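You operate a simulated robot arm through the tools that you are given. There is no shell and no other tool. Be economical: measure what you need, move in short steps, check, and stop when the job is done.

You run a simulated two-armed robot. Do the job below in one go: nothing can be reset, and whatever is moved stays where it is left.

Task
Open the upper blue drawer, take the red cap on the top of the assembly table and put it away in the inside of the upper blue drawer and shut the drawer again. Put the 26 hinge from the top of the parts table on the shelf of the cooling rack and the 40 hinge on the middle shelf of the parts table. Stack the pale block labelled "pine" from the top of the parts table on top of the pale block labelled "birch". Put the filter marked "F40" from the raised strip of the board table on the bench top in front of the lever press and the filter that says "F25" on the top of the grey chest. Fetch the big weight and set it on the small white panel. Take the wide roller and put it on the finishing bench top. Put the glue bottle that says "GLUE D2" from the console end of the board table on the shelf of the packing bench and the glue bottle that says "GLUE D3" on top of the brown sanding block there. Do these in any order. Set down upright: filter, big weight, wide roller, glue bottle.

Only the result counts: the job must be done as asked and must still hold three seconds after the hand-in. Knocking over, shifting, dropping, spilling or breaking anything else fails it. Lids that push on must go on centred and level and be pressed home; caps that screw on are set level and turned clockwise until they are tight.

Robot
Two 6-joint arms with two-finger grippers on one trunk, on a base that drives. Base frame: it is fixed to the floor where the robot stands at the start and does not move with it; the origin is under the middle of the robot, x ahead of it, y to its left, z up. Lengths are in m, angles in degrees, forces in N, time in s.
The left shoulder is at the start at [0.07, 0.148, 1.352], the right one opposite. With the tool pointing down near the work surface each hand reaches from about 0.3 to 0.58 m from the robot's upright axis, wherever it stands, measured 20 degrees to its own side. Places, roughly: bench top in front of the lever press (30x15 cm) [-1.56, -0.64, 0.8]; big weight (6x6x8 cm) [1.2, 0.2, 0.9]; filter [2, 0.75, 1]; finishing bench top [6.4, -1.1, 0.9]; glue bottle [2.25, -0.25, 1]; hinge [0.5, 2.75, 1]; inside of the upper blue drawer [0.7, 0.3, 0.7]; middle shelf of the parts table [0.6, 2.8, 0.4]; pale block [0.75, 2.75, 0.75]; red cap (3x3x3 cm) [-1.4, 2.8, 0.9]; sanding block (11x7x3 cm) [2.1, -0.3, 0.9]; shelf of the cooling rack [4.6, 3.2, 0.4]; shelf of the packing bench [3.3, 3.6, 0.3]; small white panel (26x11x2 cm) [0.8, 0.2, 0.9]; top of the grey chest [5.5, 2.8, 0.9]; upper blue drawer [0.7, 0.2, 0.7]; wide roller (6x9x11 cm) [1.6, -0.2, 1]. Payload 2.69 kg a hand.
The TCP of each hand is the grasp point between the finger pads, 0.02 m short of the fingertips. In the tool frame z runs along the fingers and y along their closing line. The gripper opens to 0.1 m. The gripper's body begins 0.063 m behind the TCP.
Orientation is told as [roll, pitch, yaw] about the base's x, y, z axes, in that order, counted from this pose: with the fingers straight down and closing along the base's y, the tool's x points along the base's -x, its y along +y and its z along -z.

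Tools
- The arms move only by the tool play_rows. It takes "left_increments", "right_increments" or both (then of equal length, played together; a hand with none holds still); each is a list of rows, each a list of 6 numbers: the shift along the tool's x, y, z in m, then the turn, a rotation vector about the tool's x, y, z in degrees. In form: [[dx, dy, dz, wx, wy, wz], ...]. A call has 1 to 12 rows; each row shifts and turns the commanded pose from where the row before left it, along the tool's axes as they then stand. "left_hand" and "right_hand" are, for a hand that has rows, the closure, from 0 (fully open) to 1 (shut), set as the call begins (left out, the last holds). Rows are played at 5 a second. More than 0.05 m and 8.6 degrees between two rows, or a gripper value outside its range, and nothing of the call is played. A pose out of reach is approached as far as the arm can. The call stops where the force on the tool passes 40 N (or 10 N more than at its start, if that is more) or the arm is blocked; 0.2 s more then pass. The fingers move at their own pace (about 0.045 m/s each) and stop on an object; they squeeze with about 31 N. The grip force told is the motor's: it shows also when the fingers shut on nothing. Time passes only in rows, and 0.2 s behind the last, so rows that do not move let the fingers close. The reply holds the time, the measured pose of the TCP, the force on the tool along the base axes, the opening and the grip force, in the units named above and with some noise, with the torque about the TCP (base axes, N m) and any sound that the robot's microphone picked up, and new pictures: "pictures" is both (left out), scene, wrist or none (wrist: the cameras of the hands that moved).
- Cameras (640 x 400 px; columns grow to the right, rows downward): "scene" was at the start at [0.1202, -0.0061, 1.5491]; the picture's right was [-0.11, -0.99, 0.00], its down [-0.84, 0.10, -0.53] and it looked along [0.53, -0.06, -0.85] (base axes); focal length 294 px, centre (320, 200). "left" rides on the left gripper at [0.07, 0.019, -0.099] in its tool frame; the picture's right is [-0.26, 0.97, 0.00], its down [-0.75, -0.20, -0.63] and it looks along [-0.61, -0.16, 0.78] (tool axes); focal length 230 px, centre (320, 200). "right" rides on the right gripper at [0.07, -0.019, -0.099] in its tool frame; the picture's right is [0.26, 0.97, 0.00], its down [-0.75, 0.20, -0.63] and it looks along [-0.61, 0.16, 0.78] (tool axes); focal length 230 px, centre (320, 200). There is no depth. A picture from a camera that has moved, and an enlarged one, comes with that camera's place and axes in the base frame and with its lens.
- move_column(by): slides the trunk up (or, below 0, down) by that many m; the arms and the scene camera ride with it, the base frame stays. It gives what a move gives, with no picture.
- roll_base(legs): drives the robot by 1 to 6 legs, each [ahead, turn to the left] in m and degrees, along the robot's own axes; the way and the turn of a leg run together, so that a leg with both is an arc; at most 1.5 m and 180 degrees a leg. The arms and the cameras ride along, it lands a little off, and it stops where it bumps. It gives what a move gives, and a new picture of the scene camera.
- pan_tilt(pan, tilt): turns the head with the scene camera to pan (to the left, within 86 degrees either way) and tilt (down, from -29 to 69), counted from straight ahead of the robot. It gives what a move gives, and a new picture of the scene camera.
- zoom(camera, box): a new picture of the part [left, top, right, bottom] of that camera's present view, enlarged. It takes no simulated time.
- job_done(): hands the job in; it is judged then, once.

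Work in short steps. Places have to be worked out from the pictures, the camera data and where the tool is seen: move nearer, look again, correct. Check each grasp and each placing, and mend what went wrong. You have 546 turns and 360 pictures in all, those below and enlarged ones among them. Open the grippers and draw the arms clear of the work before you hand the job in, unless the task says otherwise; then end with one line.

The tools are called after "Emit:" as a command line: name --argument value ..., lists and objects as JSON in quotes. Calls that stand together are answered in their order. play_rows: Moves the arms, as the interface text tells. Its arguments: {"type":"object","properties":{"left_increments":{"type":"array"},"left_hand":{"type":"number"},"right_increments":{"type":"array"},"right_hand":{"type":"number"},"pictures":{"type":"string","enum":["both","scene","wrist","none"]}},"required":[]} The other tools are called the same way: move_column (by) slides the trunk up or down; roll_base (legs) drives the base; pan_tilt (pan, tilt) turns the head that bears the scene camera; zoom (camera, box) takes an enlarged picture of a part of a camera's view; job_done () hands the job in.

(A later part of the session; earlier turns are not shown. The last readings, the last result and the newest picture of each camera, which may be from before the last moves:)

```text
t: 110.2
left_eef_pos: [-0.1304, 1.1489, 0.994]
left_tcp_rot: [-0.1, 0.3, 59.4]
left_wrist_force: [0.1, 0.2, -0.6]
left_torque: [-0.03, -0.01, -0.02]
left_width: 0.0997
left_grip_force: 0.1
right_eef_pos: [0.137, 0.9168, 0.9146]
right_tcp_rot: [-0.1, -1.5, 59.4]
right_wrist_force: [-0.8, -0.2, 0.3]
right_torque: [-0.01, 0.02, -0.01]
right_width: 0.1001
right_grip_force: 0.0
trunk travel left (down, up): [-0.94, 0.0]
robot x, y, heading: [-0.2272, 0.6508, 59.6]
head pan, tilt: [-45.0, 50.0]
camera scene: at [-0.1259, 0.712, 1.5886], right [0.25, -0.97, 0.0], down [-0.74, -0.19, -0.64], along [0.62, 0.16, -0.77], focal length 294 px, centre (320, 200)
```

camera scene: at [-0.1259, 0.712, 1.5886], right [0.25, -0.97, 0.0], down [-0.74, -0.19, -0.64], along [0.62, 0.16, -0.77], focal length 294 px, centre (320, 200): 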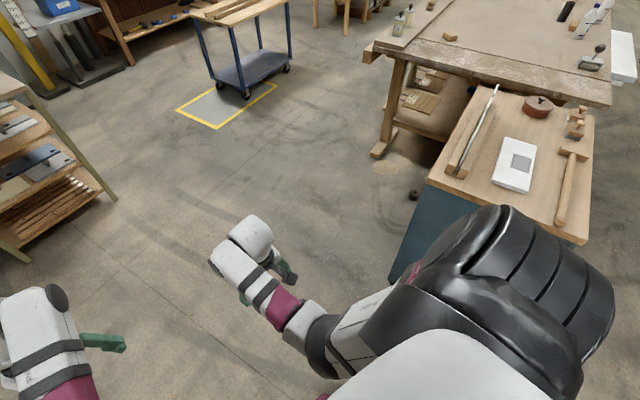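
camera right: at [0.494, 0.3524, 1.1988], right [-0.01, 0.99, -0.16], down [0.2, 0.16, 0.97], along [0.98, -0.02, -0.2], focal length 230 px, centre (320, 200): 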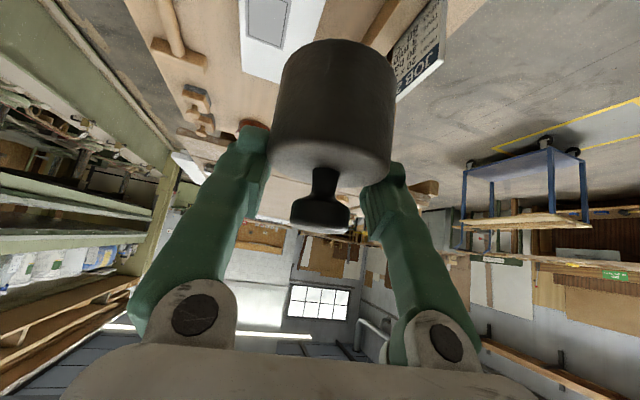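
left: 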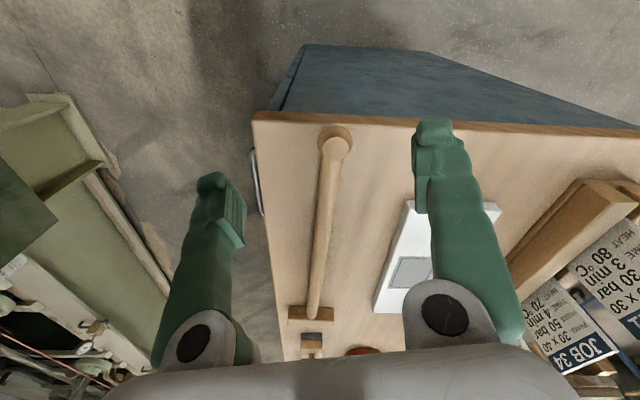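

The right arm is properly bent again. I raise it to match the left, then drive around the chest's back side toward the fallen weight.

Emit:
play_rows --right_increments '[[-0.027, 0, -0.027, 0, 0, 0], [-0.027, 0, -0.027, 0, 0.8, 0], [-0.027, 0, -0.027, 0, 0.8, 0]]' --pictures "none"

Emit:
roll_base --legs '[[0, -15.8], [0.94, 0], [0, -72.8], [0.72, 0], [0, -36]]'

Emit:
pan_tilt --pan 0 --tilt 60

```text
t: 111.0
left_eef_pos: [-0.1303, 1.1481, 0.9929]
left_tcp_rot: [0.0, 0.4, 59.4]
left_wrist_force: [0.4, -0.1, 0.6]
left_torque: [0.03, -0.01, 0.01]
left_width: 0.1
left_grip_force: 0.0
right_eef_pos: [0.177, 0.9862, 0.9967]
right_tcp_rot: [0.3, 0.0, 59.5]
right_wrist_force: [-0.1, -0.5, 0.3]
right_torque: [0.02, -0.01, 0.03]
right_width: 0.0999
right_grip_force: 0.1
trunk travel left (down, up): [-0.94, 0.0]
robot x, y, heading: [-0.2294, 0.6469, 59.6]
head pan, tilt: [-45.0, 50.0]
```

```text
t: 125.3
left_eef_pos: [1.4435, 0.5751, 0.9933]
left_tcp_rot: [0.0, 0.4, -65.3]
left_wrist_force: [-0.2, -0.2, 0.9]
left_torque: [-0.01, -0.02, 0.03]
left_width: 0.1002
left_grip_force: 0.1
right_eef_pos: [1.1348, 0.4141, 0.9968]
right_tcp_rot: [0.2, 0.1, -65.2]
right_wrist_force: [0.7, 0.1, 0.9]
right_torque: [0.0, 0.0, -0.01]
right_width: 0.0999
right_grip_force: 0.1
trunk travel left (down, up): [-0.94, 0.0]
robot x, y, heading: [1.0848, 0.9336, -64.9]
head pan, tilt: [-45.0, 50.0]
camera scene: at [1.0821, 0.8228, 1.5887], right [-0.94, 0.35, 0.0], down [0.26, 0.72, -0.64], along [-0.22, -0.6, -0.77], focal length 294 px, centre (320, 200)
```

scene: 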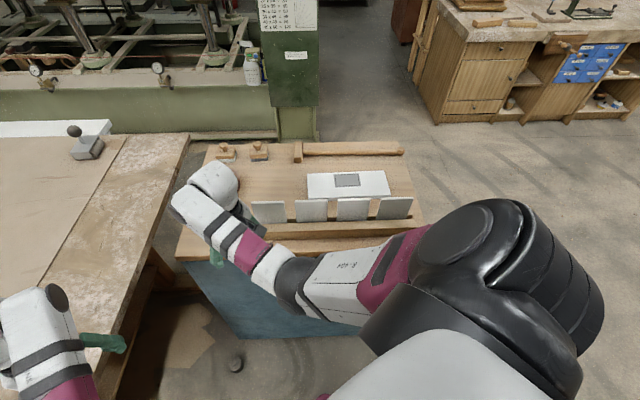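

```text
t: 126.4
left_eef_pos: [1.4425, 0.5737, 0.9931]
left_tcp_rot: [-0.1, 0.4, -65.2]
left_wrist_force: [0.2, -0.5, 0.1]
left_torque: [0.02, 0.01, 0.01]
left_width: 0.0997
left_grip_force: 0.2
right_eef_pos: [1.1339, 0.4129, 0.9962]
right_tcp_rot: [0.3, 0.1, -65.2]
right_wrist_force: [-0.5, -0.8, 0.0]
right_torque: [0.0, -0.02, -0.03]
right_width: 0.0999
right_grip_force: 0.0
trunk travel left (down, up): [-0.94, 0.0]
robot x, y, heading: [1.0849, 0.9363, -64.9]
head pan, tilt: [0.0, 60.0]
camera scene: at [1.1356, 0.8342, 1.5761], right [-0.91, -0.42, 0.0], down [-0.36, 0.79, -0.5], along [0.21, -0.45, -0.87], focal length 294 px, centre (320, 200)
```

scene: 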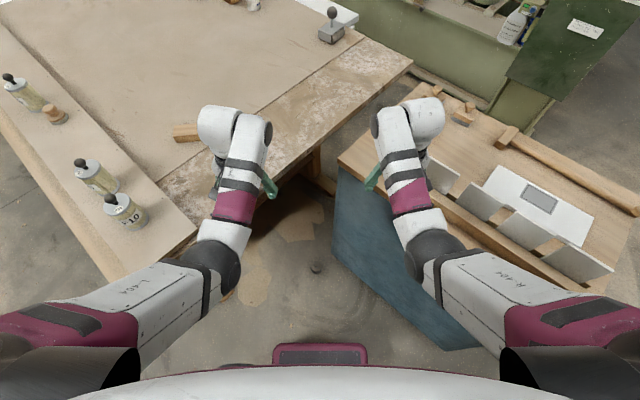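

The four signs still stand. The weight is on the floor at about (1.35, 0.42); I zoom to see its attitude.

Emit:
zoom --camera "scene" --box '[276, 240, 356, 290]'

```text
8.00 times, centred on (316, 265) of scene
camera zoom: at [1.1356, 0.8342, 1.5761], right [-0.91, -0.42, 0.0], down [-0.36, 0.79, -0.5], along [0.21, -0.45, -0.87], focal length 2348 px, centre (352, -320)
```

zoom: 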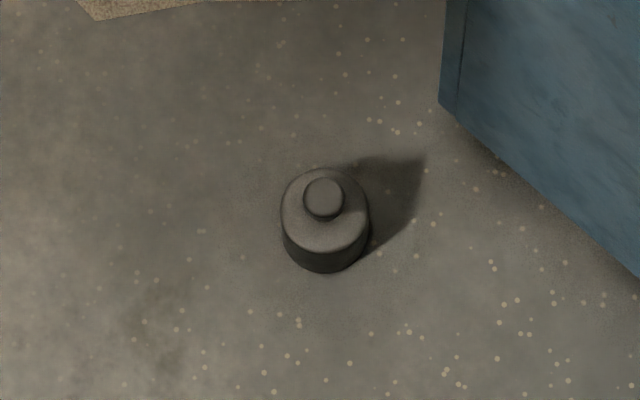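

Luckily the weight stands upright on the floor at (1.349, 0.420). I back off 0.25 m so hands are clear of chest and table, and tuck the left hand in a bit.

Emit:
roll_base --legs '[[-0.25, 0]]'

Emit:
play_rows --left_increments '[[0.03, 0, 0, 0, 0, 0], [0.03, 0, 0, 0, 0, 0]]' --right_increments '[[-0.01, 0.04, 0, 0, -8, 0], [-0.01, 0.04, 0, 0, -8, 0]]' --pictures "none"

```text
t: 128.2
left_eef_pos: [1.3382, 0.798, 0.9919]
left_tcp_rot: [0.0, 0.6, -65.1]
left_wrist_force: [0.3, -0.5, -0.5]
left_torque: [0.05, 0.02, -0.02]
left_width: 0.1003
left_grip_force: 0.1
right_eef_pos: [1.0306, 0.6368, 0.9952]
right_tcp_rot: [0.3, 0.2, -65.1]
right_wrist_force: [0.3, -0.3, 0.5]
right_torque: [0.08, 0.01, -0.02]
right_width: 0.0999
right_grip_force: 0.1
trunk travel left (down, up): [-0.94, 0.0]
robot x, y, heading: [0.9829, 1.1654, -65.1]
head pan, tilt: [0.0, 60.0]
camera scene: at [1.033, 1.056, 1.5756], right [-0.91, -0.42, 0.0], down [-0.36, 0.79, -0.5], along [0.21, -0.45, -0.87], focal length 294 px, centre (320, 200)
```

scene: 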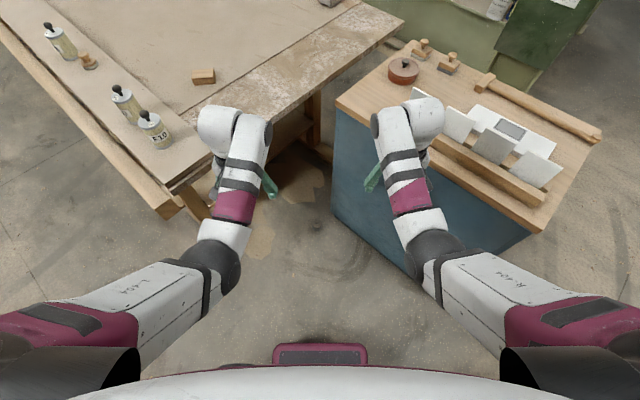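

```text
t: 129.0
left_eef_pos: [1.3233, 0.8523, 0.9987]
left_tcp_rot: [1.3, -0.6, -65.1]
left_wrist_force: [0.1, 0.3, -0.6]
left_torque: [0.05, -0.05, -0.02]
left_width: 0.0998
left_grip_force: 0.0
right_eef_pos: [1.0778, 0.6206, 1.0072]
right_tcp_rot: [-4.1, -18.1, -66.0]
right_wrist_force: [-1.3, 0.7, 0.0]
right_torque: [0.02, -0.01, 0.01]
right_width: 0.1001
right_grip_force: 0.0
trunk travel left (down, up): [-0.94, 0.0]
robot x, y, heading: [0.9788, 1.1655, -65.2]
head pan, tilt: [0.0, 60.0]
stopped in row 2 (right hand): the arm was blocked; the commanded pose is now the measured one
```

Emit:
play_rows --right_increments '[[-0.02, 0.0, 0.01, 0, -6, 0], [-0.02, 0.0, 0.01, 0, -6, 0]]' --pictures "scene"

```text
t: 129.6
left_eef_pos: [1.3241, 0.8526, 0.9999]
left_tcp_rot: [1.2, -0.6, -65.0]
left_wrist_force: [-0.7, 0.0, -0.4]
left_torque: [-0.01, 0.0, 0.0]
left_width: 0.1
left_grip_force: 0.1
right_eef_pos: [1.0988, 0.5844, 1.0014]
right_tcp_rot: [-4.0, -29.9, -65.0]
right_wrist_force: [-0.7, -0.1, -0.2]
right_torque: [0.01, 0.02, -0.01]
right_width: 0.1002
right_grip_force: 0.0
trunk travel left (down, up): [-0.94, 0.0]
robot x, y, heading: [0.9825, 1.1683, -65.0]
head pan, tilt: [0.0, 60.0]
camera scene: at [1.0304, 1.0595, 1.576], right [-0.91, -0.42, 0.0], down [-0.36, 0.79, -0.5], along [0.21, -0.45, -0.87], focal length 294 px, centre (320, 200)
```

scene: 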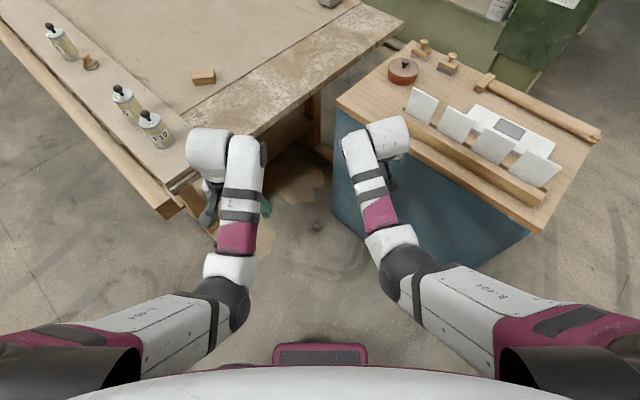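

Clear. I lower the trunk 0.87 m.

Emit:
move_column --by -0.87

Emit:
pan_tilt --pan 0 --tilt 40

```text
refused: -0.87 is not a number from -0.4 to 0.4
```

```text
t: 130.4
left_eef_pos: [1.3227, 0.8543, 0.9994]
left_tcp_rot: [1.2, -0.7, -65.1]
left_wrist_force: [0.9, -0.3, 0.6]
left_torque: [-0.02, -0.01, 0.01]
left_width: 0.1002
left_grip_force: 0.0
right_eef_pos: [1.0981, 0.584, 1.0031]
right_tcp_rot: [-4.2, -30.0, -65.0]
right_wrist_force: [-0.9, -0.5, 0.2]
right_torque: [0.01, 0.03, 0.03]
right_width: 0.1
right_grip_force: 0.2
trunk travel left (down, up): [-0.94, 0.0]
robot x, y, heading: [0.9775, 1.1635, -65.0]
head pan, tilt: [0.0, 40.0]
camera scene: at [1.0384, 1.0442, 1.6028], right [-0.91, -0.42, 0.0], down [-0.27, 0.58, -0.77], along [0.32, -0.69, -0.64], focal length 294 px, centre (320, 200)
```

scene: 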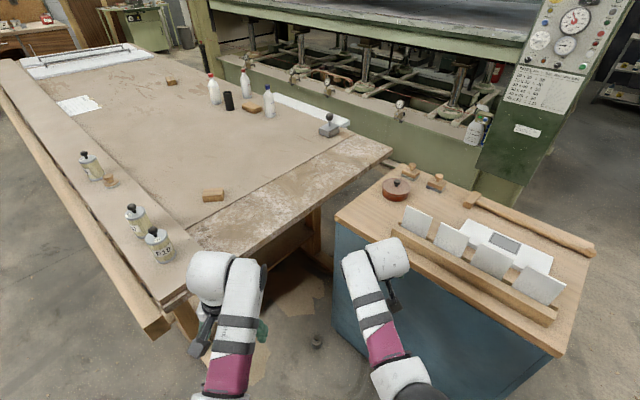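

Limit is 0.4 m per call, so I lower in steps.

Emit:
move_column --by -0.4

Emit:
move_column --by -0.4

Emit:
pan_tilt --pan 0 --tilt 40

```text
t: 134.3
left_eef_pos: [1.3227, 0.853, 0.5989]
left_tcp_rot: [1.2, -0.7, -65.1]
left_wrist_force: [0.3, 0.2, 0.8]
left_torque: [0.0, -0.02, 0.02]
left_width: 0.1001
left_grip_force: 0.0
right_eef_pos: [1.0994, 0.5848, 0.6024]
right_tcp_rot: [-4.2, -29.9, -65.0]
right_wrist_force: [0.0, -0.3, -0.3]
right_torque: [0.0, 0.0, 0.01]
right_width: 0.1
right_grip_force: 0.1
trunk travel left (down, up): [-0.54, 0.4]
robot x, y, heading: [0.9758, 1.1622, -64.8]
head pan, tilt: [0.0, 40.0]
```

```text
t: 138.1
left_eef_pos: [1.3239, 0.8532, 0.1988]
left_tcp_rot: [1.2, -0.6, -65.2]
left_wrist_force: [-0.5, -0.4, 0.3]
left_torque: [0.0, 0.02, -0.01]
left_width: 0.1
left_grip_force: 0.0
right_eef_pos: [1.0993, 0.5837, 0.2025]
right_tcp_rot: [-4.2, -30.0, -65.0]
right_wrist_force: [-0.2, 0.3, 0.8]
right_torque: [0.0, 0.0, -0.02]
right_width: 0.0998
right_grip_force: 0.1
trunk travel left (down, up): [-0.14, 0.8]
robot x, y, heading: [0.9816, 1.1648, -64.7]
head pan, tilt: [0.0, 40.0]
```

```text
t: 138.7
left_eef_pos: [1.3235, 0.8531, 0.1993]
left_tcp_rot: [1.2, -0.6, -65.0]
left_wrist_force: [0.5, -0.1, 0.3]
left_torque: [-0.02, 0.02, -0.01]
left_width: 0.1001
left_grip_force: 0.1
right_eef_pos: [1.0976, 0.5839, 0.2024]
right_tcp_rot: [-4.2, -30.0, -65.0]
right_wrist_force: [0.9, -0.1, 0.8]
right_torque: [0.01, 0.0, 0.02]
right_width: 0.1001
right_grip_force: 0.0
trunk travel left (down, up): [-0.14, 0.8]
robot x, y, heading: [0.9832, 1.1641, -65.1]
head pan, tilt: [0.0, 40.0]
camera scene: at [1.0385, 1.0443, 0.8028], right [-0.91, -0.42, 0.0], down [-0.27, 0.58, -0.77], along [0.32, -0.69, -0.64], focal length 294 px, centre (320, 200)
```

scene: 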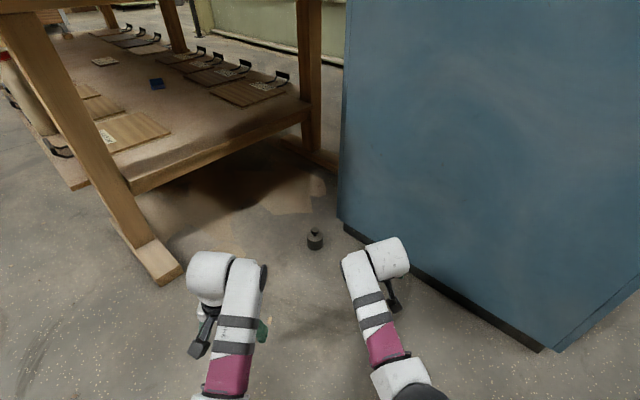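

The weight is at (1.344, 0.427). I turn 12° left so the right hand lines up with it, lower the remaining 0.14 m and look with the wrist camera.

Emit:
roll_base --legs '[[0, 12]]'

Emit:
move_column --by -0.14

Emit:
play_rows --right_increments '[[0.007, 0, 0.012, 0, 0, 0], [0.007, 0, 0.012, 0, 0, 0]]' --pictures "wrist"

```text
t: 139.9
left_eef_pos: [1.3796, 0.9294, 0.201]
left_tcp_rot: [1.1, -1.0, -53.3]
left_wrist_force: [0.4, 0.3, 0.3]
left_torque: [0.01, 0.0, -0.01]
left_width: 0.0999
left_grip_force: 0.1
right_eef_pos: [1.2154, 0.6209, 0.2021]
right_tcp_rot: [-4.3, -30.0, -53.2]
right_wrist_force: [-0.9, 0.8, 0.1]
right_torque: [0.0, 0.01, -0.02]
right_width: 0.1002
right_grip_force: 0.0
trunk travel left (down, up): [-0.14, 0.8]
robot x, y, heading: [0.9825, 1.1672, -53.1]
head pan, tilt: [0.0, 40.0]
camera scene: at [1.0626, 1.0587, 0.8029], right [-0.8, -0.6, 0.0], down [-0.39, 0.51, -0.77], along [0.46, -0.61, -0.64], focal length 294 px, centre (320, 200)
```

scene: 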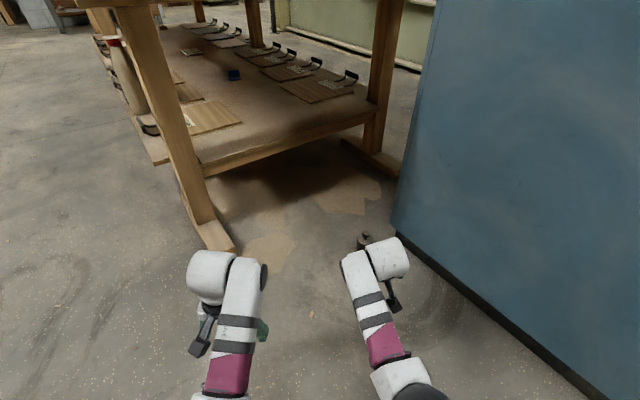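

```text
t: 141.7
left_eef_pos: [1.386, 0.9247, 0.1744]
left_tcp_rot: [3.5, -4.1, -53.7]
left_wrist_force: [-1.4, 0.7, 0.2]
left_torque: [-0.03, 0.01, -0.01]
left_width: 0.0998
left_grip_force: 0.0
right_eef_pos: [1.2151, 0.621, 0.1676]
right_tcp_rot: [-2.1, -32.5, -54.1]
right_wrist_force: [0.6, 0.2, 0.1]
right_torque: [0.0, 0.02, 0.0]
right_width: 0.0999
right_grip_force: 0.1
trunk travel left (down, up): [-0.07, 0.87]
robot x, y, heading: [0.9807, 1.1663, -53.3]
head pan, tilt: [0.0, 40.0]
stopped: the arm was blocked; the commanded pose is now the measured one
```

```text
t: 142.5
left_eef_pos: [1.3876, 0.9234, 0.1742]
left_tcp_rot: [3.7, -4.0, -53.9]
left_wrist_force: [0.4, 0.6, -0.5]
left_torque: [0.02, -0.04, 0.03]
left_width: 0.1001
left_grip_force: 0.0
right_eef_pos: [1.2141, 0.6202, 0.1388]
right_tcp_rot: [-2.2, -32.5, -54.1]
right_wrist_force: [0.5, 0.5, -0.5]
right_torque: [0.0, 0.02, -0.01]
right_width: 0.1001
right_grip_force: 0.2
trunk travel left (down, up): [-0.07, 0.87]
robot x, y, heading: [0.9781, 1.1679, -53.3]
head pan, tilt: [0.0, 40.0]
stopped in row 2 (right hand): the arm was blocked; the commanded pose is now the measured one
camera right: at [1.1356, 0.7015, 0.1838], right [0.67, 0.73, -0.17], down [0.36, -0.11, 0.93], along [0.65, -0.68, -0.33], focal length 230 px, centre (320, 200)
```

right: 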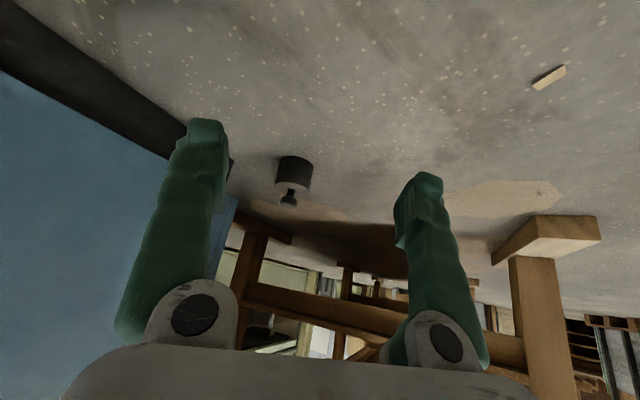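

The elbow seems to rest against something low (own base). I extend forward first, which lifts the elbow, then lower the hand.

Emit:
play_rows --right_increments '[[-0.034, 0, 0.0215, 0, 0, 0], [0.0215, 0, 0.0337, 0, 0, 0], [0.0215, 0, 0.0337, 0, 0, 0]]' --pictures "none"

```text
t: 143.5
left_eef_pos: [1.3875, 0.9209, 0.1749]
left_tcp_rot: [3.6, -4.2, -54.0]
left_wrist_force: [-0.7, -0.4, -0.4]
left_torque: [-0.01, -0.01, 0.03]
left_width: 0.1003
left_grip_force: 0.1
right_eef_pos: [1.2297, 0.5878, 0.0719]
right_tcp_rot: [-2.2, -32.7, -54.2]
right_wrist_force: [0.2, -0.4, 0.6]
right_torque: [0.02, 0.0, 0.02]
right_width: 0.1001
right_grip_force: 0.1
right hand out of reach, approached as far as the arm can: row 3
trunk travel left (down, up): [-0.07, 0.87]
robot x, y, heading: [0.982, 1.1651, -53.3]
head pan, tilt: [0.0, 40.0]
stopped in row 3 (right hand): the arm was blocked; the commanded pose is now the measured one
```

Emit:
move_column --by -0.04

```text
t: 144.6
left_eef_pos: [1.388, 0.9183, 0.1759]
left_tcp_rot: [4.0, -4.5, -54.3]
left_wrist_force: [-0.8, 0.4, 1.2]
left_torque: [-0.04, -0.02, -0.02]
left_width: 0.0999
left_grip_force: 0.1
right_eef_pos: [1.2317, 0.5874, 0.071]
right_tcp_rot: [-2.0, -32.8, -54.3]
right_wrist_force: [0.2, -0.8, -0.6]
right_torque: [0.01, 0.02, -0.03]
right_width: 0.1001
right_grip_force: 0.1
trunk travel left (down, up): [-0.065, 0.875]
robot x, y, heading: [0.9777, 1.1676, -53.3]
head pan, tilt: [0.0, 40.0]
stopped: the arm was blocked; the commanded pose is now the measured one
```

Emit:
play_rows --left_increments '[[-0.03, 0, -0.02, 0, 0, 0], [-0.03, 0, -0.02, 0, 2, 0], [-0.03, 0, -0.02, 0, 2, 0]]' --pictures "none"

Emit:
move_column --by -0.03

```text
t: 145.4
left_eef_pos: [1.4478, 0.8397, 0.195]
left_tcp_rot: [2.6, 1.6, -53.8]
left_wrist_force: [0.8, -0.5, 0.5]
left_torque: [0.01, 0.03, -0.04]
left_width: 0.1
left_grip_force: 0.1
left hand out of reach, approached as far as the arm can: row 1, 2
right_eef_pos: [1.227, 0.5888, 0.0318]
right_tcp_rot: [-4.0, -30.1, -53.2]
right_wrist_force: [-0.2, 0.6, -0.6]
right_torque: [0.03, -0.03, 0.01]
right_width: 0.1002
right_grip_force: 0.1
trunk travel left (down, up): [-0.065, 0.875]
robot x, y, heading: [0.9832, 1.1638, -53.4]
head pan, tilt: [0.0, 40.0]
```

```text
t: 145.9
left_eef_pos: [1.4464, 0.8393, 0.1816]
left_tcp_rot: [2.6, 1.2, -54.0]
left_wrist_force: [-0.6, -0.3, -0.2]
left_torque: [-0.01, -0.01, 0.03]
left_width: 0.1001
left_grip_force: 0.0
right_eef_pos: [1.2293, 0.5886, 0.0227]
right_tcp_rot: [-4.3, -30.6, -52.9]
right_wrist_force: [-14.7, 15.3, 28.0]
right_torque: [1.26, -0.87, 1.21]
right_width: 0.0999
right_grip_force: 0.0
trunk travel left (down, up): [-0.048, 0.892]
robot x, y, heading: [0.979, 1.162, -53.4]
head pan, tilt: [0.0, 40.0]
stopped: the force on the tool passed its limit at 102 N (the readings are from after the stop); the commanded pose is now the measured one
```

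Once the left arm cleared, the trunk dropped; the right fingertips touch the floor. I raise 1.5 cm.

Emit:
move_column --by 0.018

Emit:
zoom --camera "right" --box '[0, 0, 640, 400]'

```text
t: 146.5
left_eef_pos: [1.4459, 0.8383, 0.1961]
left_tcp_rot: [2.6, 1.5, -54.0]
left_wrist_force: [0.3, 0.9, 0.7]
left_torque: [0.02, -0.01, 0.01]
left_width: 0.0998
left_grip_force: 0.1
right_eef_pos: [1.2287, 0.5882, 0.0358]
right_tcp_rot: [-4.1, -30.3, -53.1]
right_wrist_force: [0.3, 0.4, 0.0]
right_torque: [0.0, 0.0, -0.02]
right_width: 0.0997
right_grip_force: 0.0
trunk travel left (down, up): [-0.066, 0.874]
robot x, y, heading: [0.9796, 1.1679, -53.3]
head pan, tilt: [0.0, 40.0]
```

```text
1.00 times, centred on (320, 200) of right (not enlarged: the box is as wide or as high as the picture)
camera zoom: at [1.152, 0.6695, 0.0856], right [0.66, 0.73, -0.19], down [0.4, -0.12, 0.91], along [0.64, -0.67, -0.37], focal length 230 px, centre (320, 200)
```

zoom: 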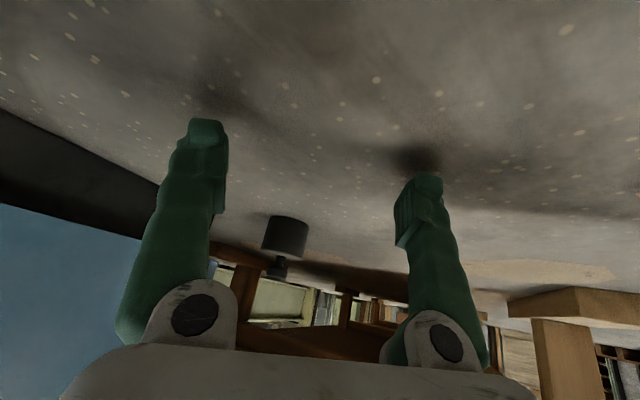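

The weight is 0.20 m ahead of the right TCP, 0.75 cm to the right. I drive forward 0.15 and recheck.

Emit:
roll_base --legs '[[0.15, 0]]'

Emit:
zoom --camera "right" --box '[0, 0, 640, 400]'

```text
t: 147.9
left_eef_pos: [1.5351, 0.7185, 0.1972]
left_tcp_rot: [2.6, 1.5, -53.9]
left_wrist_force: [-1.4, -0.8, 0.8]
left_torque: [-0.04, 0.02, -0.01]
left_width: 0.1
left_grip_force: 0.1
right_eef_pos: [1.3175, 0.4666, 0.0361]
right_tcp_rot: [-4.1, -30.3, -53.1]
right_wrist_force: [-0.2, 0.0, 0.3]
right_torque: [-0.01, -0.02, 0.01]
right_width: 0.0999
right_grip_force: 0.0
trunk travel left (down, up): [-0.066, 0.874]
robot x, y, heading: [1.0718, 1.0463, -53.3]
head pan, tilt: [0.0, 40.0]
camera scene: at [1.1513, 0.9383, 0.7293], right [-0.8, -0.6, 0.0], down [-0.38, 0.52, -0.77], along [0.46, -0.62, -0.64], focal length 294 px, centre (320, 200)
```

scene: 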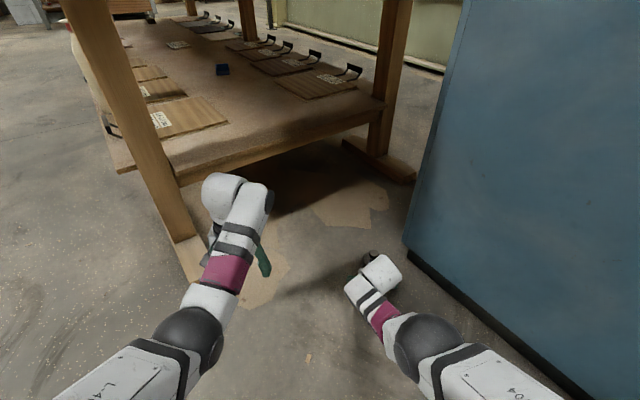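

```text
1.00 times, centred on (320, 200) of right (not enlarged: the box is as wide or as high as the picture)
camera zoom: at [1.2414, 0.549, 0.0861], right [0.66, 0.73, -0.19], down [0.4, -0.12, 0.91], along [0.64, -0.67, -0.37], focal length 230 px, centre (320, 200)
```

zoom: 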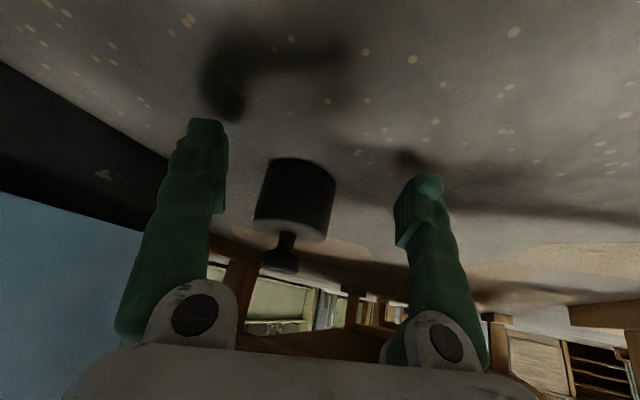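

Remaining ~5 cm ahead and ~1 cm right. I shift the hand right 1 cm and drive 5 cm.

Emit:
play_rows --right_increments '[[0, -0.01, 0, 0, 0, 0]]' --pictures "none"

Emit:
roll_base --legs '[[0.045, 0]]'

Emit:
zoom --camera "right" --box '[0, 0, 640, 400]'

```text
t: 148.3
left_eef_pos: [1.5358, 0.7187, 0.1966]
left_tcp_rot: [2.5, 1.5, -53.9]
left_wrist_force: [0.2, -0.3, -0.1]
left_torque: [-0.04, 0.02, 0.01]
left_width: 0.1
left_grip_force: 0.2
right_eef_pos: [1.3087, 0.4625, 0.0365]
right_tcp_rot: [-4.1, -30.3, -53.1]
right_wrist_force: [-0.6, -0.1, 0.3]
right_torque: [-0.01, -0.01, 0.0]
right_width: 0.0999
right_grip_force: 0.2
trunk travel left (down, up): [-0.066, 0.874]
robot x, y, heading: [1.0714, 1.0442, -53.4]
head pan, tilt: [0.0, 40.0]
```

```text
t: 149.2
left_eef_pos: [1.5631, 0.6824, 0.1961]
left_tcp_rot: [2.6, 1.6, -54.0]
left_wrist_force: [-0.6, -0.1, 0.5]
left_torque: [-0.03, -0.01, 0.0]
left_width: 0.1003
left_grip_force: 0.1
right_eef_pos: [1.3365, 0.4267, 0.0369]
right_tcp_rot: [-4.0, -30.2, -53.1]
right_wrist_force: [0.0, 0.0, 0.0]
right_torque: [0.01, -0.02, -0.01]
right_width: 0.0999
right_grip_force: 0.0
trunk travel left (down, up): [-0.066, 0.874]
robot x, y, heading: [1.0946, 1.0078, -53.4]
head pan, tilt: [0.0, 40.0]
camera scene: at [1.1781, 0.9022, 0.7293], right [-0.8, -0.6, 0.0], down [-0.38, 0.52, -0.77], along [0.46, -0.62, -0.64], focal length 294 px, centre (320, 200)
```

scene: 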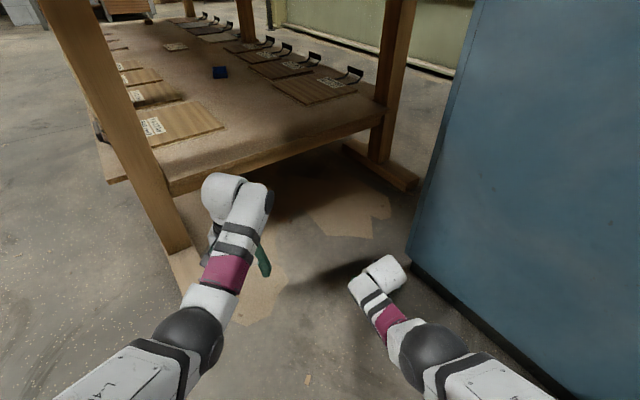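

```text
1.00 times, centred on (320, 200) of right (not enlarged: the box is as wide or as high as the picture)
camera zoom: at [1.2598, 0.5072, 0.0868], right [0.66, 0.73, -0.19], down [0.4, -0.12, 0.91], along [0.64, -0.67, -0.37], focal length 230 px, centre (320, 200)
```

zoom: 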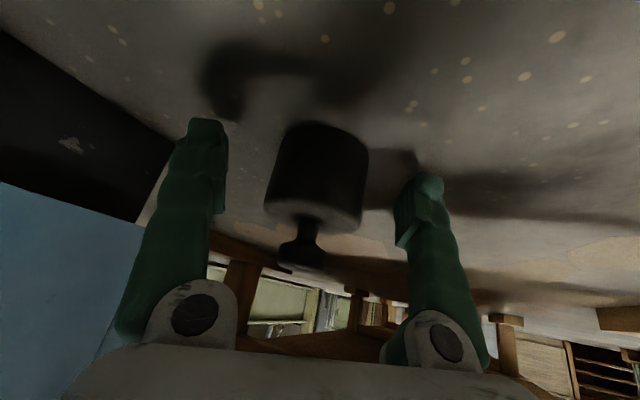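

Centred laterally; about 2 cm more forward needed. I drive 2 cm and close the gripper.

Emit:
roll_base --legs '[[0.022, 0]]'

Emit:
play_rows --right_increments '[[0, 0, 0, 0, 0, 0], [0, 0, 0, 0, 0, 0], [0, 0, 0, 0, 0, 0], [0, 0, 0, 0, 0, 0], [0, 0, 0, 0, 0, 0]]' --right_hand 1 --pictures "wrist"

```text
t: 150.0
left_eef_pos: [1.5756, 0.6638, 0.1965]
left_tcp_rot: [2.6, 1.5, -54.0]
left_wrist_force: [-0.2, 1.2, 0.1]
left_torque: [-0.02, 0.0, 0.0]
left_width: 0.1001
left_grip_force: 0.0
right_eef_pos: [1.3502, 0.4083, 0.0361]
right_tcp_rot: [-4.2, -30.3, -53.1]
right_wrist_force: [0.0, 0.1, 0.8]
right_torque: [0.04, -0.05, -0.01]
right_width: 0.1
right_grip_force: 0.0
trunk travel left (down, up): [-0.066, 0.874]
robot x, y, heading: [1.1108, 0.9923, -53.4]
head pan, tilt: [0.0, 40.0]
camera scene: at [1.1912, 0.8846, 0.7293], right [-0.8, -0.6, 0.0], down [-0.38, 0.52, -0.77], along [0.46, -0.62, -0.64], focal length 294 px, centre (320, 200)
```

scene: 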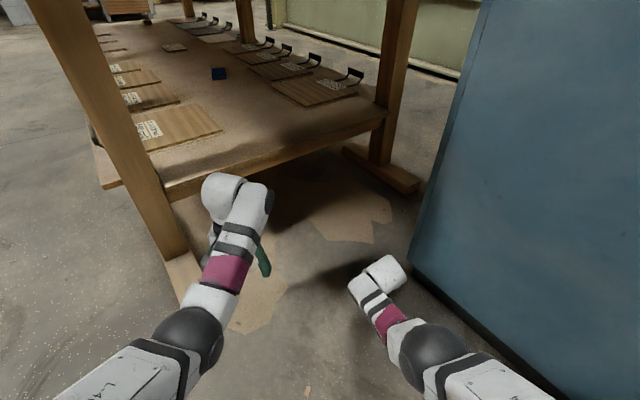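

```text
t: 151.2
left_eef_pos: [1.5757, 0.6647, 0.1973]
left_tcp_rot: [2.6, 1.5, -53.9]
left_wrist_force: [0.4, -1.0, -0.5]
left_torque: [0.01, -0.02, 0.04]
left_width: 0.0999
left_grip_force: 0.1
right_eef_pos: [1.3502, 0.4094, 0.0351]
right_tcp_rot: [-3.9, -30.3, -53.1]
right_wrist_force: [2.4, 3.4, 0.8]
right_torque: [0.35, -0.3, 0.0]
right_width: 0.0588
right_grip_force: 31.0
trunk travel left (down, up): [-0.066, 0.874]
robot x, y, heading: [1.1071, 0.9919, -53.4]
head pan, tilt: [0.0, 40.0]
camera right: at [1.2739, 0.4902, 0.0868], right [0.66, 0.73, -0.19], down [0.4, -0.12, 0.91], along [0.64, -0.67, -0.37], focal length 230 px, centre (320, 200)
```

right: 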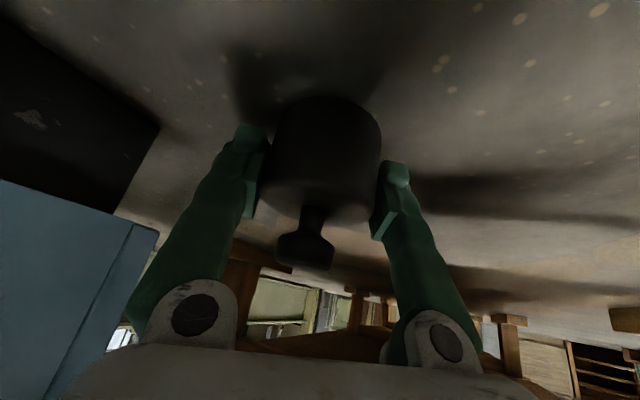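

Gripped (0.0588). I lift the trunk 0.12 m, pull the hand in a little, then back out the way I came.

Emit:
move_column --by 0.12

Emit:
play_rows --right_increments '[[0.0115, 0, -0.03, 0, 0, 0], [0.0115, 0, -0.03, 0, 0, 0]]' --left_increments '[[0.02, 0, 0.01, 0, 0, 0], [0.02, 0, 0.01, 0, 0, 0]]' --pictures "wrist"

```text
t: 152.7
left_eef_pos: [1.5757, 0.6651, 0.3149]
left_tcp_rot: [2.5, 1.6, -54.0]
left_wrist_force: [-0.5, 0.0, 0.1]
left_torque: [0.05, 0.03, 0.02]
left_width: 0.0997
left_grip_force: 0.0
right_eef_pos: [1.3496, 0.4095, 0.1542]
right_tcp_rot: [-4.1, -30.0, -53.0]
right_wrist_force: [0.5, 0.7, -9.6]
right_torque: [0.02, -0.04, 0.03]
right_width: 0.0582
right_grip_force: 30.8
trunk travel left (down, up): [-0.186, 0.754]
robot x, y, heading: [1.1077, 0.9931, -53.4]
head pan, tilt: [0.0, 40.0]
```

```text
t: 153.3
left_eef_pos: [1.5559, 0.6899, 0.2889]
left_tcp_rot: [2.7, 1.6, -53.9]
left_wrist_force: [0.4, -0.7, -0.4]
left_torque: [-0.02, -0.01, -0.01]
left_width: 0.1002
left_grip_force: 0.0
left hand out of reach, approached as far as the arm can: row 1, 2
right_eef_pos: [1.321, 0.4513, 0.1953]
right_tcp_rot: [-4.3, -30.0, -53.0]
right_wrist_force: [0.7, 0.2, -9.9]
right_torque: [0.01, 0.01, -0.03]
right_width: 0.0585
right_grip_force: 31.4
trunk travel left (down, up): [-0.186, 0.754]
robot x, y, heading: [1.1092, 0.991, -53.2]
head pan, tilt: [0.0, 40.0]
camera right: at [1.2457, 0.5325, 0.2457], right [0.66, 0.73, -0.19], down [0.4, -0.13, 0.91], along [0.64, -0.67, -0.38], focal length 230 px, centre (320, 200)
camera left: at [1.5269, 0.7538, 0.3903], right [0.93, 0.36, 0.04], down [0.27, -0.76, 0.6], along [0.24, -0.55, -0.8], focal length 230 px, centre (320, 200)
```

right: 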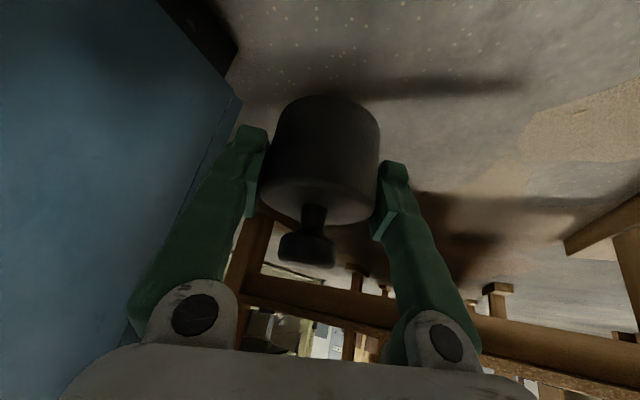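
left: 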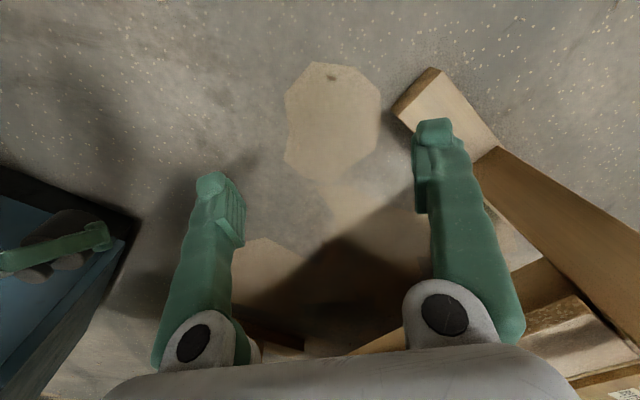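

Emit:
roll_base --legs '[[-0.4, 0]]'

Emit:
move_column --by 0.4

Emit:
move_column --by 0.35

```text
t: 155.8
left_eef_pos: [1.3178, 1.0131, 0.2898]
left_tcp_rot: [2.6, 1.6, -53.8]
left_wrist_force: [-0.5, 0.0, -0.3]
left_torque: [0.01, -0.03, 0.0]
left_width: 0.1
left_grip_force: 0.1
right_eef_pos: [1.0843, 0.7728, 0.1967]
right_tcp_rot: [-4.2, -30.2, -53.1]
right_wrist_force: [-0.8, 0.2, -10.4]
right_torque: [0.04, 0.0, 0.0]
right_width: 0.0582
right_grip_force: 31.2
trunk travel left (down, up): [-0.186, 0.754]
robot x, y, heading: [0.8701, 1.3119, -53.4]
head pan, tilt: [0.0, 40.0]
camera scene: at [0.9533, 1.2044, 0.849], right [-0.8, -0.6, 0.0], down [-0.38, 0.52, -0.76], along [0.46, -0.61, -0.64], focal length 294 px, centre (320, 200)
```

scene: 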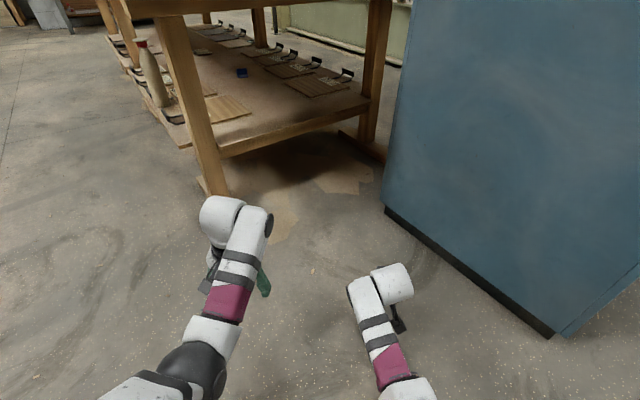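

```text
t: 159.6
left_eef_pos: [1.3186, 1.0124, 0.689]
left_tcp_rot: [2.6, 1.5, -53.8]
left_wrist_force: [-0.3, -1.1, 0.2]
left_torque: [0.01, 0.03, 0.02]
left_width: 0.1001
left_grip_force: 0.0
right_eef_pos: [1.0854, 0.7711, 0.5953]
right_tcp_rot: [-4.2, -30.2, -53.0]
right_wrist_force: [-0.2, -0.9, -10.4]
right_torque: [0.03, 0.02, 0.01]
right_width: 0.0581
right_grip_force: 30.9
trunk travel left (down, up): [-0.586, 0.354]
robot x, y, heading: [0.8698, 1.3114, -53.6]
head pan, tilt: [0.0, 40.0]
```

```text
t: 163.0
left_eef_pos: [1.3181, 1.012, 1.0388]
left_tcp_rot: [2.8, 1.6, -53.8]
left_wrist_force: [0.4, 0.1, 0.8]
left_torque: [0.02, -0.01, 0.0]
left_width: 0.0999
left_grip_force: 0.1
right_eef_pos: [1.0846, 0.7707, 0.9445]
right_tcp_rot: [-4.1, -30.0, -52.9]
right_wrist_force: [0.8, -0.3, -9.8]
right_torque: [0.0, 0.0, 0.02]
right_width: 0.0579
right_grip_force: 31.0
trunk travel left (down, up): [-0.936, 0.004]
robot x, y, heading: [0.8708, 1.312, -53.1]
head pan, tilt: [0.0, 40.0]
```

Stable. I raise the hand a bit, then drive round to the chest's near end, aligned with the chest axis.

Emit:
play_rows --right_increments '[[-0.03, 0, -0.012, 0, 0, 0], [-0.03, 0, -0.012, 0, 0, 0]]' --pictures "none"

Emit:
roll_base --legs '[[0, 86.4], [-1.18, 0], [0, -50.3]]'

```text
t: 163.6
left_eef_pos: [1.3199, 1.0097, 1.038]
left_tcp_rot: [2.6, 1.6, -53.7]
left_wrist_force: [-0.5, 0.5, -0.4]
left_torque: [0.0, -0.01, -0.03]
left_width: 0.1001
left_grip_force: 0.1
right_eef_pos: [1.1106, 0.7419, 0.9955]
right_tcp_rot: [-4.1, -29.9, -53.1]
right_wrist_force: [0.0, 0.2, -10.3]
right_torque: [0.0, 0.0, -0.03]
right_width: 0.0578
right_grip_force: 30.9
trunk travel left (down, up): [-0.936, 0.004]
robot x, y, heading: [0.8697, 1.3089, -53.3]
head pan, tilt: [0.0, 40.0]
```

```text
t: 175.5
left_eef_pos: [0.4236, 0.695, 1.0382]
left_tcp_rot: [2.6, 1.6, -18.2]
left_wrist_force: [-0.1, -0.1, 0.0]
left_torque: [0.03, 0.01, -0.01]
left_width: 0.1
left_grip_force: 0.0
right_eef_pos: [0.4109, 0.3548, 0.9969]
right_tcp_rot: [-4.1, -30.1, -17.4]
right_wrist_force: [-0.2, 1.1, -9.0]
right_torque: [-0.03, 0.04, 0.0]
right_width: 0.0577
right_grip_force: 31.4
trunk travel left (down, up): [-0.936, 0.004]
robot x, y, heading: [-0.1167, 0.6803, -17.6]
head pan, tilt: [0.0, 40.0]
camera scene: at [0.0161, 0.6398, 1.599], right [-0.3, -0.95, 0.0], down [-0.61, 0.2, -0.76], along [0.73, -0.23, -0.64], focal length 294 px, centre (320, 200)
```

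scene: 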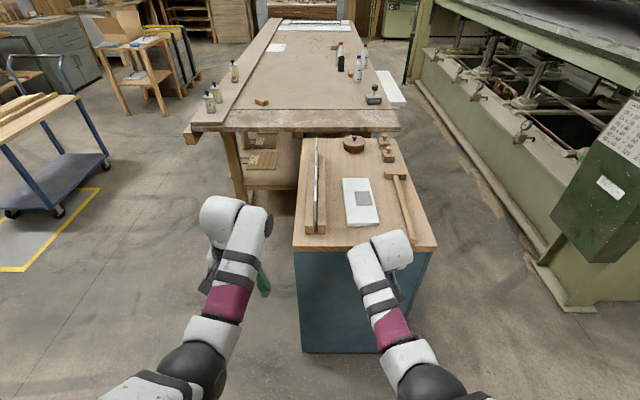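

The panel centre is at (0.787, 0.241), directly 0.39 m ahead of the right hand. I drive 0.37 m forward.

Emit:
roll_base --legs '[[0.37, 0]]'

Emit:
zoom --camera "right" --box '[0, 0, 640, 400]'

```text
t: 177.9
left_eef_pos: [0.772, 0.5843, 1.0401]
left_tcp_rot: [2.6, 1.6, -18.2]
left_wrist_force: [0.5, -0.1, -0.3]
left_torque: [-0.04, -0.01, -0.02]
left_width: 0.0997
left_grip_force: 0.1
right_eef_pos: [0.7609, 0.2431, 0.9985]
right_tcp_rot: [-4.0, -30.1, -17.4]
right_wrist_force: [0.4, -0.8, -8.8]
right_torque: [0.04, -0.01, -0.01]
right_width: 0.058
right_grip_force: 31.7
trunk travel left (down, up): [-0.936, 0.004]
robot x, y, heading: [0.2362, 0.5687, -17.9]
head pan, tilt: [0.0, 40.0]
camera scene: at [0.3646, 0.5275, 1.5994], right [-0.3, -0.95, 0.0], down [-0.61, 0.2, -0.77], along [0.73, -0.23, -0.64], focal length 294 px, centre (320, 200)
```

scene: 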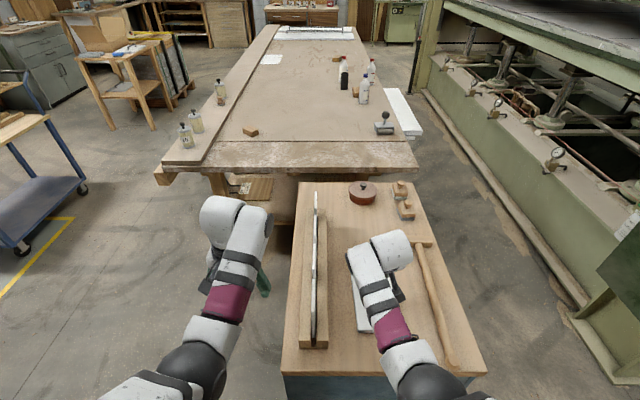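

```text
1.00 times, centred on (320, 200) of right (not enlarged: the box is as wide or as high as the picture)
camera zoom: at [0.6515, 0.2644, 1.0483], right [0.11, 0.98, -0.19], down [0.4, 0.13, 0.91], along [0.91, -0.17, -0.37], focal length 230 px, centre (320, 200)
```

zoom: 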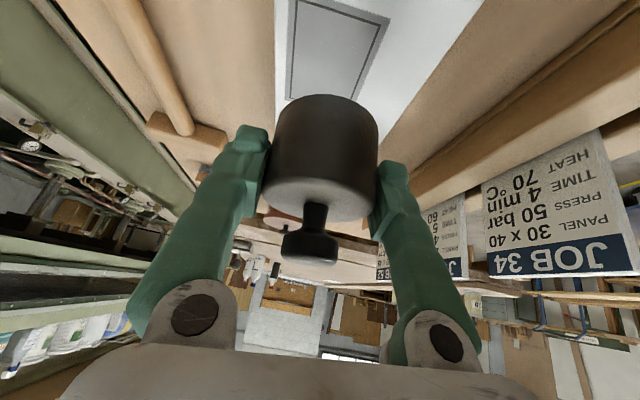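

The weight is above the panel. I advance 2 cm and lower with the trunk 6 cm.

Emit:
play_rows --right_increments '[[-0.0173, 0.0, 0.01, 0, 0, 0]]' --pictures "none"

Emit:
move_column --by -0.065

Emit:
zoom --camera "right" --box '[0, 0, 640, 400]'

```text
t: 178.3
left_eef_pos: [0.7774, 0.583, 1.0373]
left_tcp_rot: [2.6, 1.7, -18.2]
left_wrist_force: [0.2, 1.1, -0.6]
left_torque: [0.02, 0.02, 0.05]
left_width: 0.1
left_grip_force: 0.0
right_eef_pos: [0.7835, 0.2352, 0.9934]
right_tcp_rot: [-4.1, -29.8, -17.5]
right_wrist_force: [0.4, 0.2, -10.3]
right_torque: [-0.01, 0.02, 0.01]
right_width: 0.0577
right_grip_force: 31.1
trunk travel left (down, up): [-0.936, 0.004]
robot x, y, heading: [0.2382, 0.569, -17.8]
head pan, tilt: [0.0, 40.0]
```

```text
t: 179.3
left_eef_pos: [0.7728, 0.5858, 0.9758]
left_tcp_rot: [2.5, 1.4, -18.1]
left_wrist_force: [0.4, 0.3, -0.9]
left_torque: [-0.02, 0.0, -0.04]
left_width: 0.0999
left_grip_force: 0.1
right_eef_pos: [0.7813, 0.2352, 0.9375]
right_tcp_rot: [-4.2, -30.8, -17.3]
right_wrist_force: [3.6, -3.9, 15.8]
right_torque: [0.44, -0.22, -0.06]
right_width: 0.0578
right_grip_force: 31.3
trunk travel left (down, up): [-0.871, 0.069]
robot x, y, heading: [0.2361, 0.5704, -17.7]
head pan, tilt: [0.0, 40.0]
```

```text
1.00 times, centred on (320, 200) of right (not enlarged: the box is as wide or as high as the picture)
camera zoom: at [0.6726, 0.2573, 0.9864], right [0.11, 0.97, -0.19], down [0.39, 0.14, 0.91], along [0.92, -0.18, -0.36], focal length 230 px, centre (320, 200)
```

zoom: 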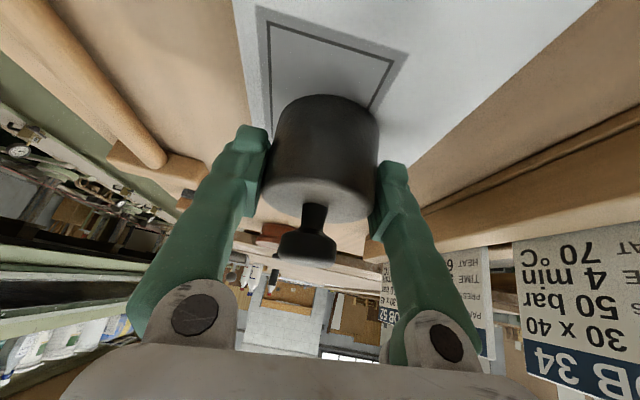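

It touches the panel but sits close to the panel's right edge; I lift 2.5 cm, shift 2 cm left and back 2 cm, then lower again.

Emit:
move_column --by 0.025

Emit:
play_rows --right_increments '[[0.0087, 0.022, -0.005, 0, 0, 0], [0.0087, 0, -0.005, 0, 0, 0]]' --pictures "wrist"

```text
t: 180.0
left_eef_pos: [0.7742, 0.5837, 0.9993]
left_tcp_rot: [2.7, 1.5, -18.2]
left_wrist_force: [-0.5, 0.1, 0.3]
left_torque: [0.0, -0.04, 0.02]
left_width: 0.0999
left_grip_force: 0.0
right_eef_pos: [0.7811, 0.2369, 0.9554]
right_tcp_rot: [-4.1, -29.9, -17.4]
right_wrist_force: [0.3, 0.8, -9.5]
right_torque: [-0.01, 0.01, 0.02]
right_width: 0.0578
right_grip_force: 30.9
trunk travel left (down, up): [-0.896, 0.044]
robot x, y, heading: [0.2365, 0.567, -17.9]
head pan, tilt: [0.0, 40.0]
```

```text
t: 180.6
left_eef_pos: [0.7755, 0.5847, 0.9996]
left_tcp_rot: [2.7, 1.4, -18.2]
left_wrist_force: [-0.1, -0.2, 0.5]
left_torque: [-0.02, -0.01, 0.01]
left_width: 0.1
left_grip_force: 0.1
right_eef_pos: [0.7707, 0.2644, 0.9549]
right_tcp_rot: [-4.1, -30.1, -17.3]
right_wrist_force: [0.6, 0.0, -9.8]
right_torque: [0.01, -0.02, 0.0]
right_width: 0.0578
right_grip_force: 30.4
trunk travel left (down, up): [-0.896, 0.044]
robot x, y, heading: [0.2349, 0.5685, -17.4]
head pan, tilt: [0.0, 40.0]
camera right: at [0.6603, 0.2852, 1.0055], right [0.11, 0.98, -0.19], down [0.4, 0.13, 0.91], along [0.91, -0.17, -0.37], focal length 230 px, centre (320, 200)
```

right: 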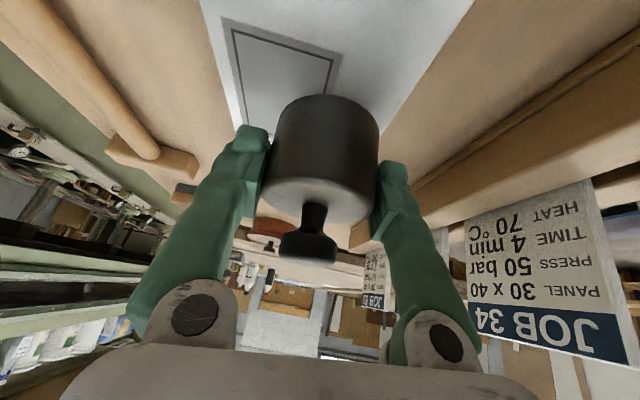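

Emit:
play_rows --right_increments '[[0, -0.007, 0, 0, 0, 0]]' --pictures "none"

Emit:
move_column --by -0.018

Emit:
zoom --camera "right" --box '[160, 0, 480, 200]'

```text
t: 181.0
left_eef_pos: [0.7748, 0.5831, 0.9989]
left_tcp_rot: [2.7, 1.5, -18.3]
left_wrist_force: [1.2, -0.7, -0.6]
left_torque: [0.01, -0.01, 0.02]
left_width: 0.1001
left_grip_force: 0.0
right_eef_pos: [0.768, 0.2552, 0.9536]
right_tcp_rot: [-4.2, -30.0, -17.3]
right_wrist_force: [0.5, -0.3, -9.6]
right_torque: [-0.02, 0.02, -0.01]
right_width: 0.058
right_grip_force: 31.7
trunk travel left (down, up): [-0.896, 0.044]
robot x, y, heading: [0.2362, 0.5681, -17.9]
head pan, tilt: [0.0, 40.0]
```

```text
t: 181.7
left_eef_pos: [0.7748, 0.583, 0.9818]
left_tcp_rot: [2.7, 1.5, -18.1]
left_wrist_force: [-0.3, 0.5, 0.0]
left_torque: [-0.02, 0.0, 0.03]
left_width: 0.1
left_grip_force: 0.1
right_eef_pos: [0.7681, 0.2562, 0.9378]
right_tcp_rot: [-4.1, -30.2, -17.4]
right_wrist_force: [1.3, -0.6, -6.1]
right_torque: [0.06, -0.07, -0.05]
right_width: 0.0575
right_grip_force: 31.0
trunk travel left (down, up): [-0.878, 0.062]
robot x, y, heading: [0.238, 0.5665, -17.9]
head pan, tilt: [0.0, 40.0]
```

```text
2.00 times, centred on (320, 100) of right
camera zoom: at [0.6586, 0.2778, 0.9878], right [0.11, 0.98, -0.19], down [0.4, 0.13, 0.91], along [0.91, -0.17, -0.37], focal length 460 px, centre (320, 400)
```

zoom: 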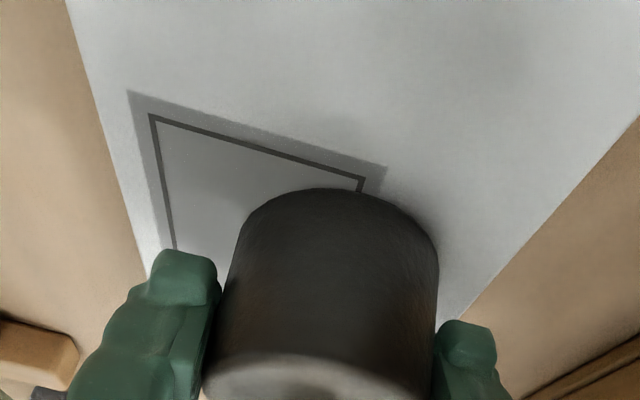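

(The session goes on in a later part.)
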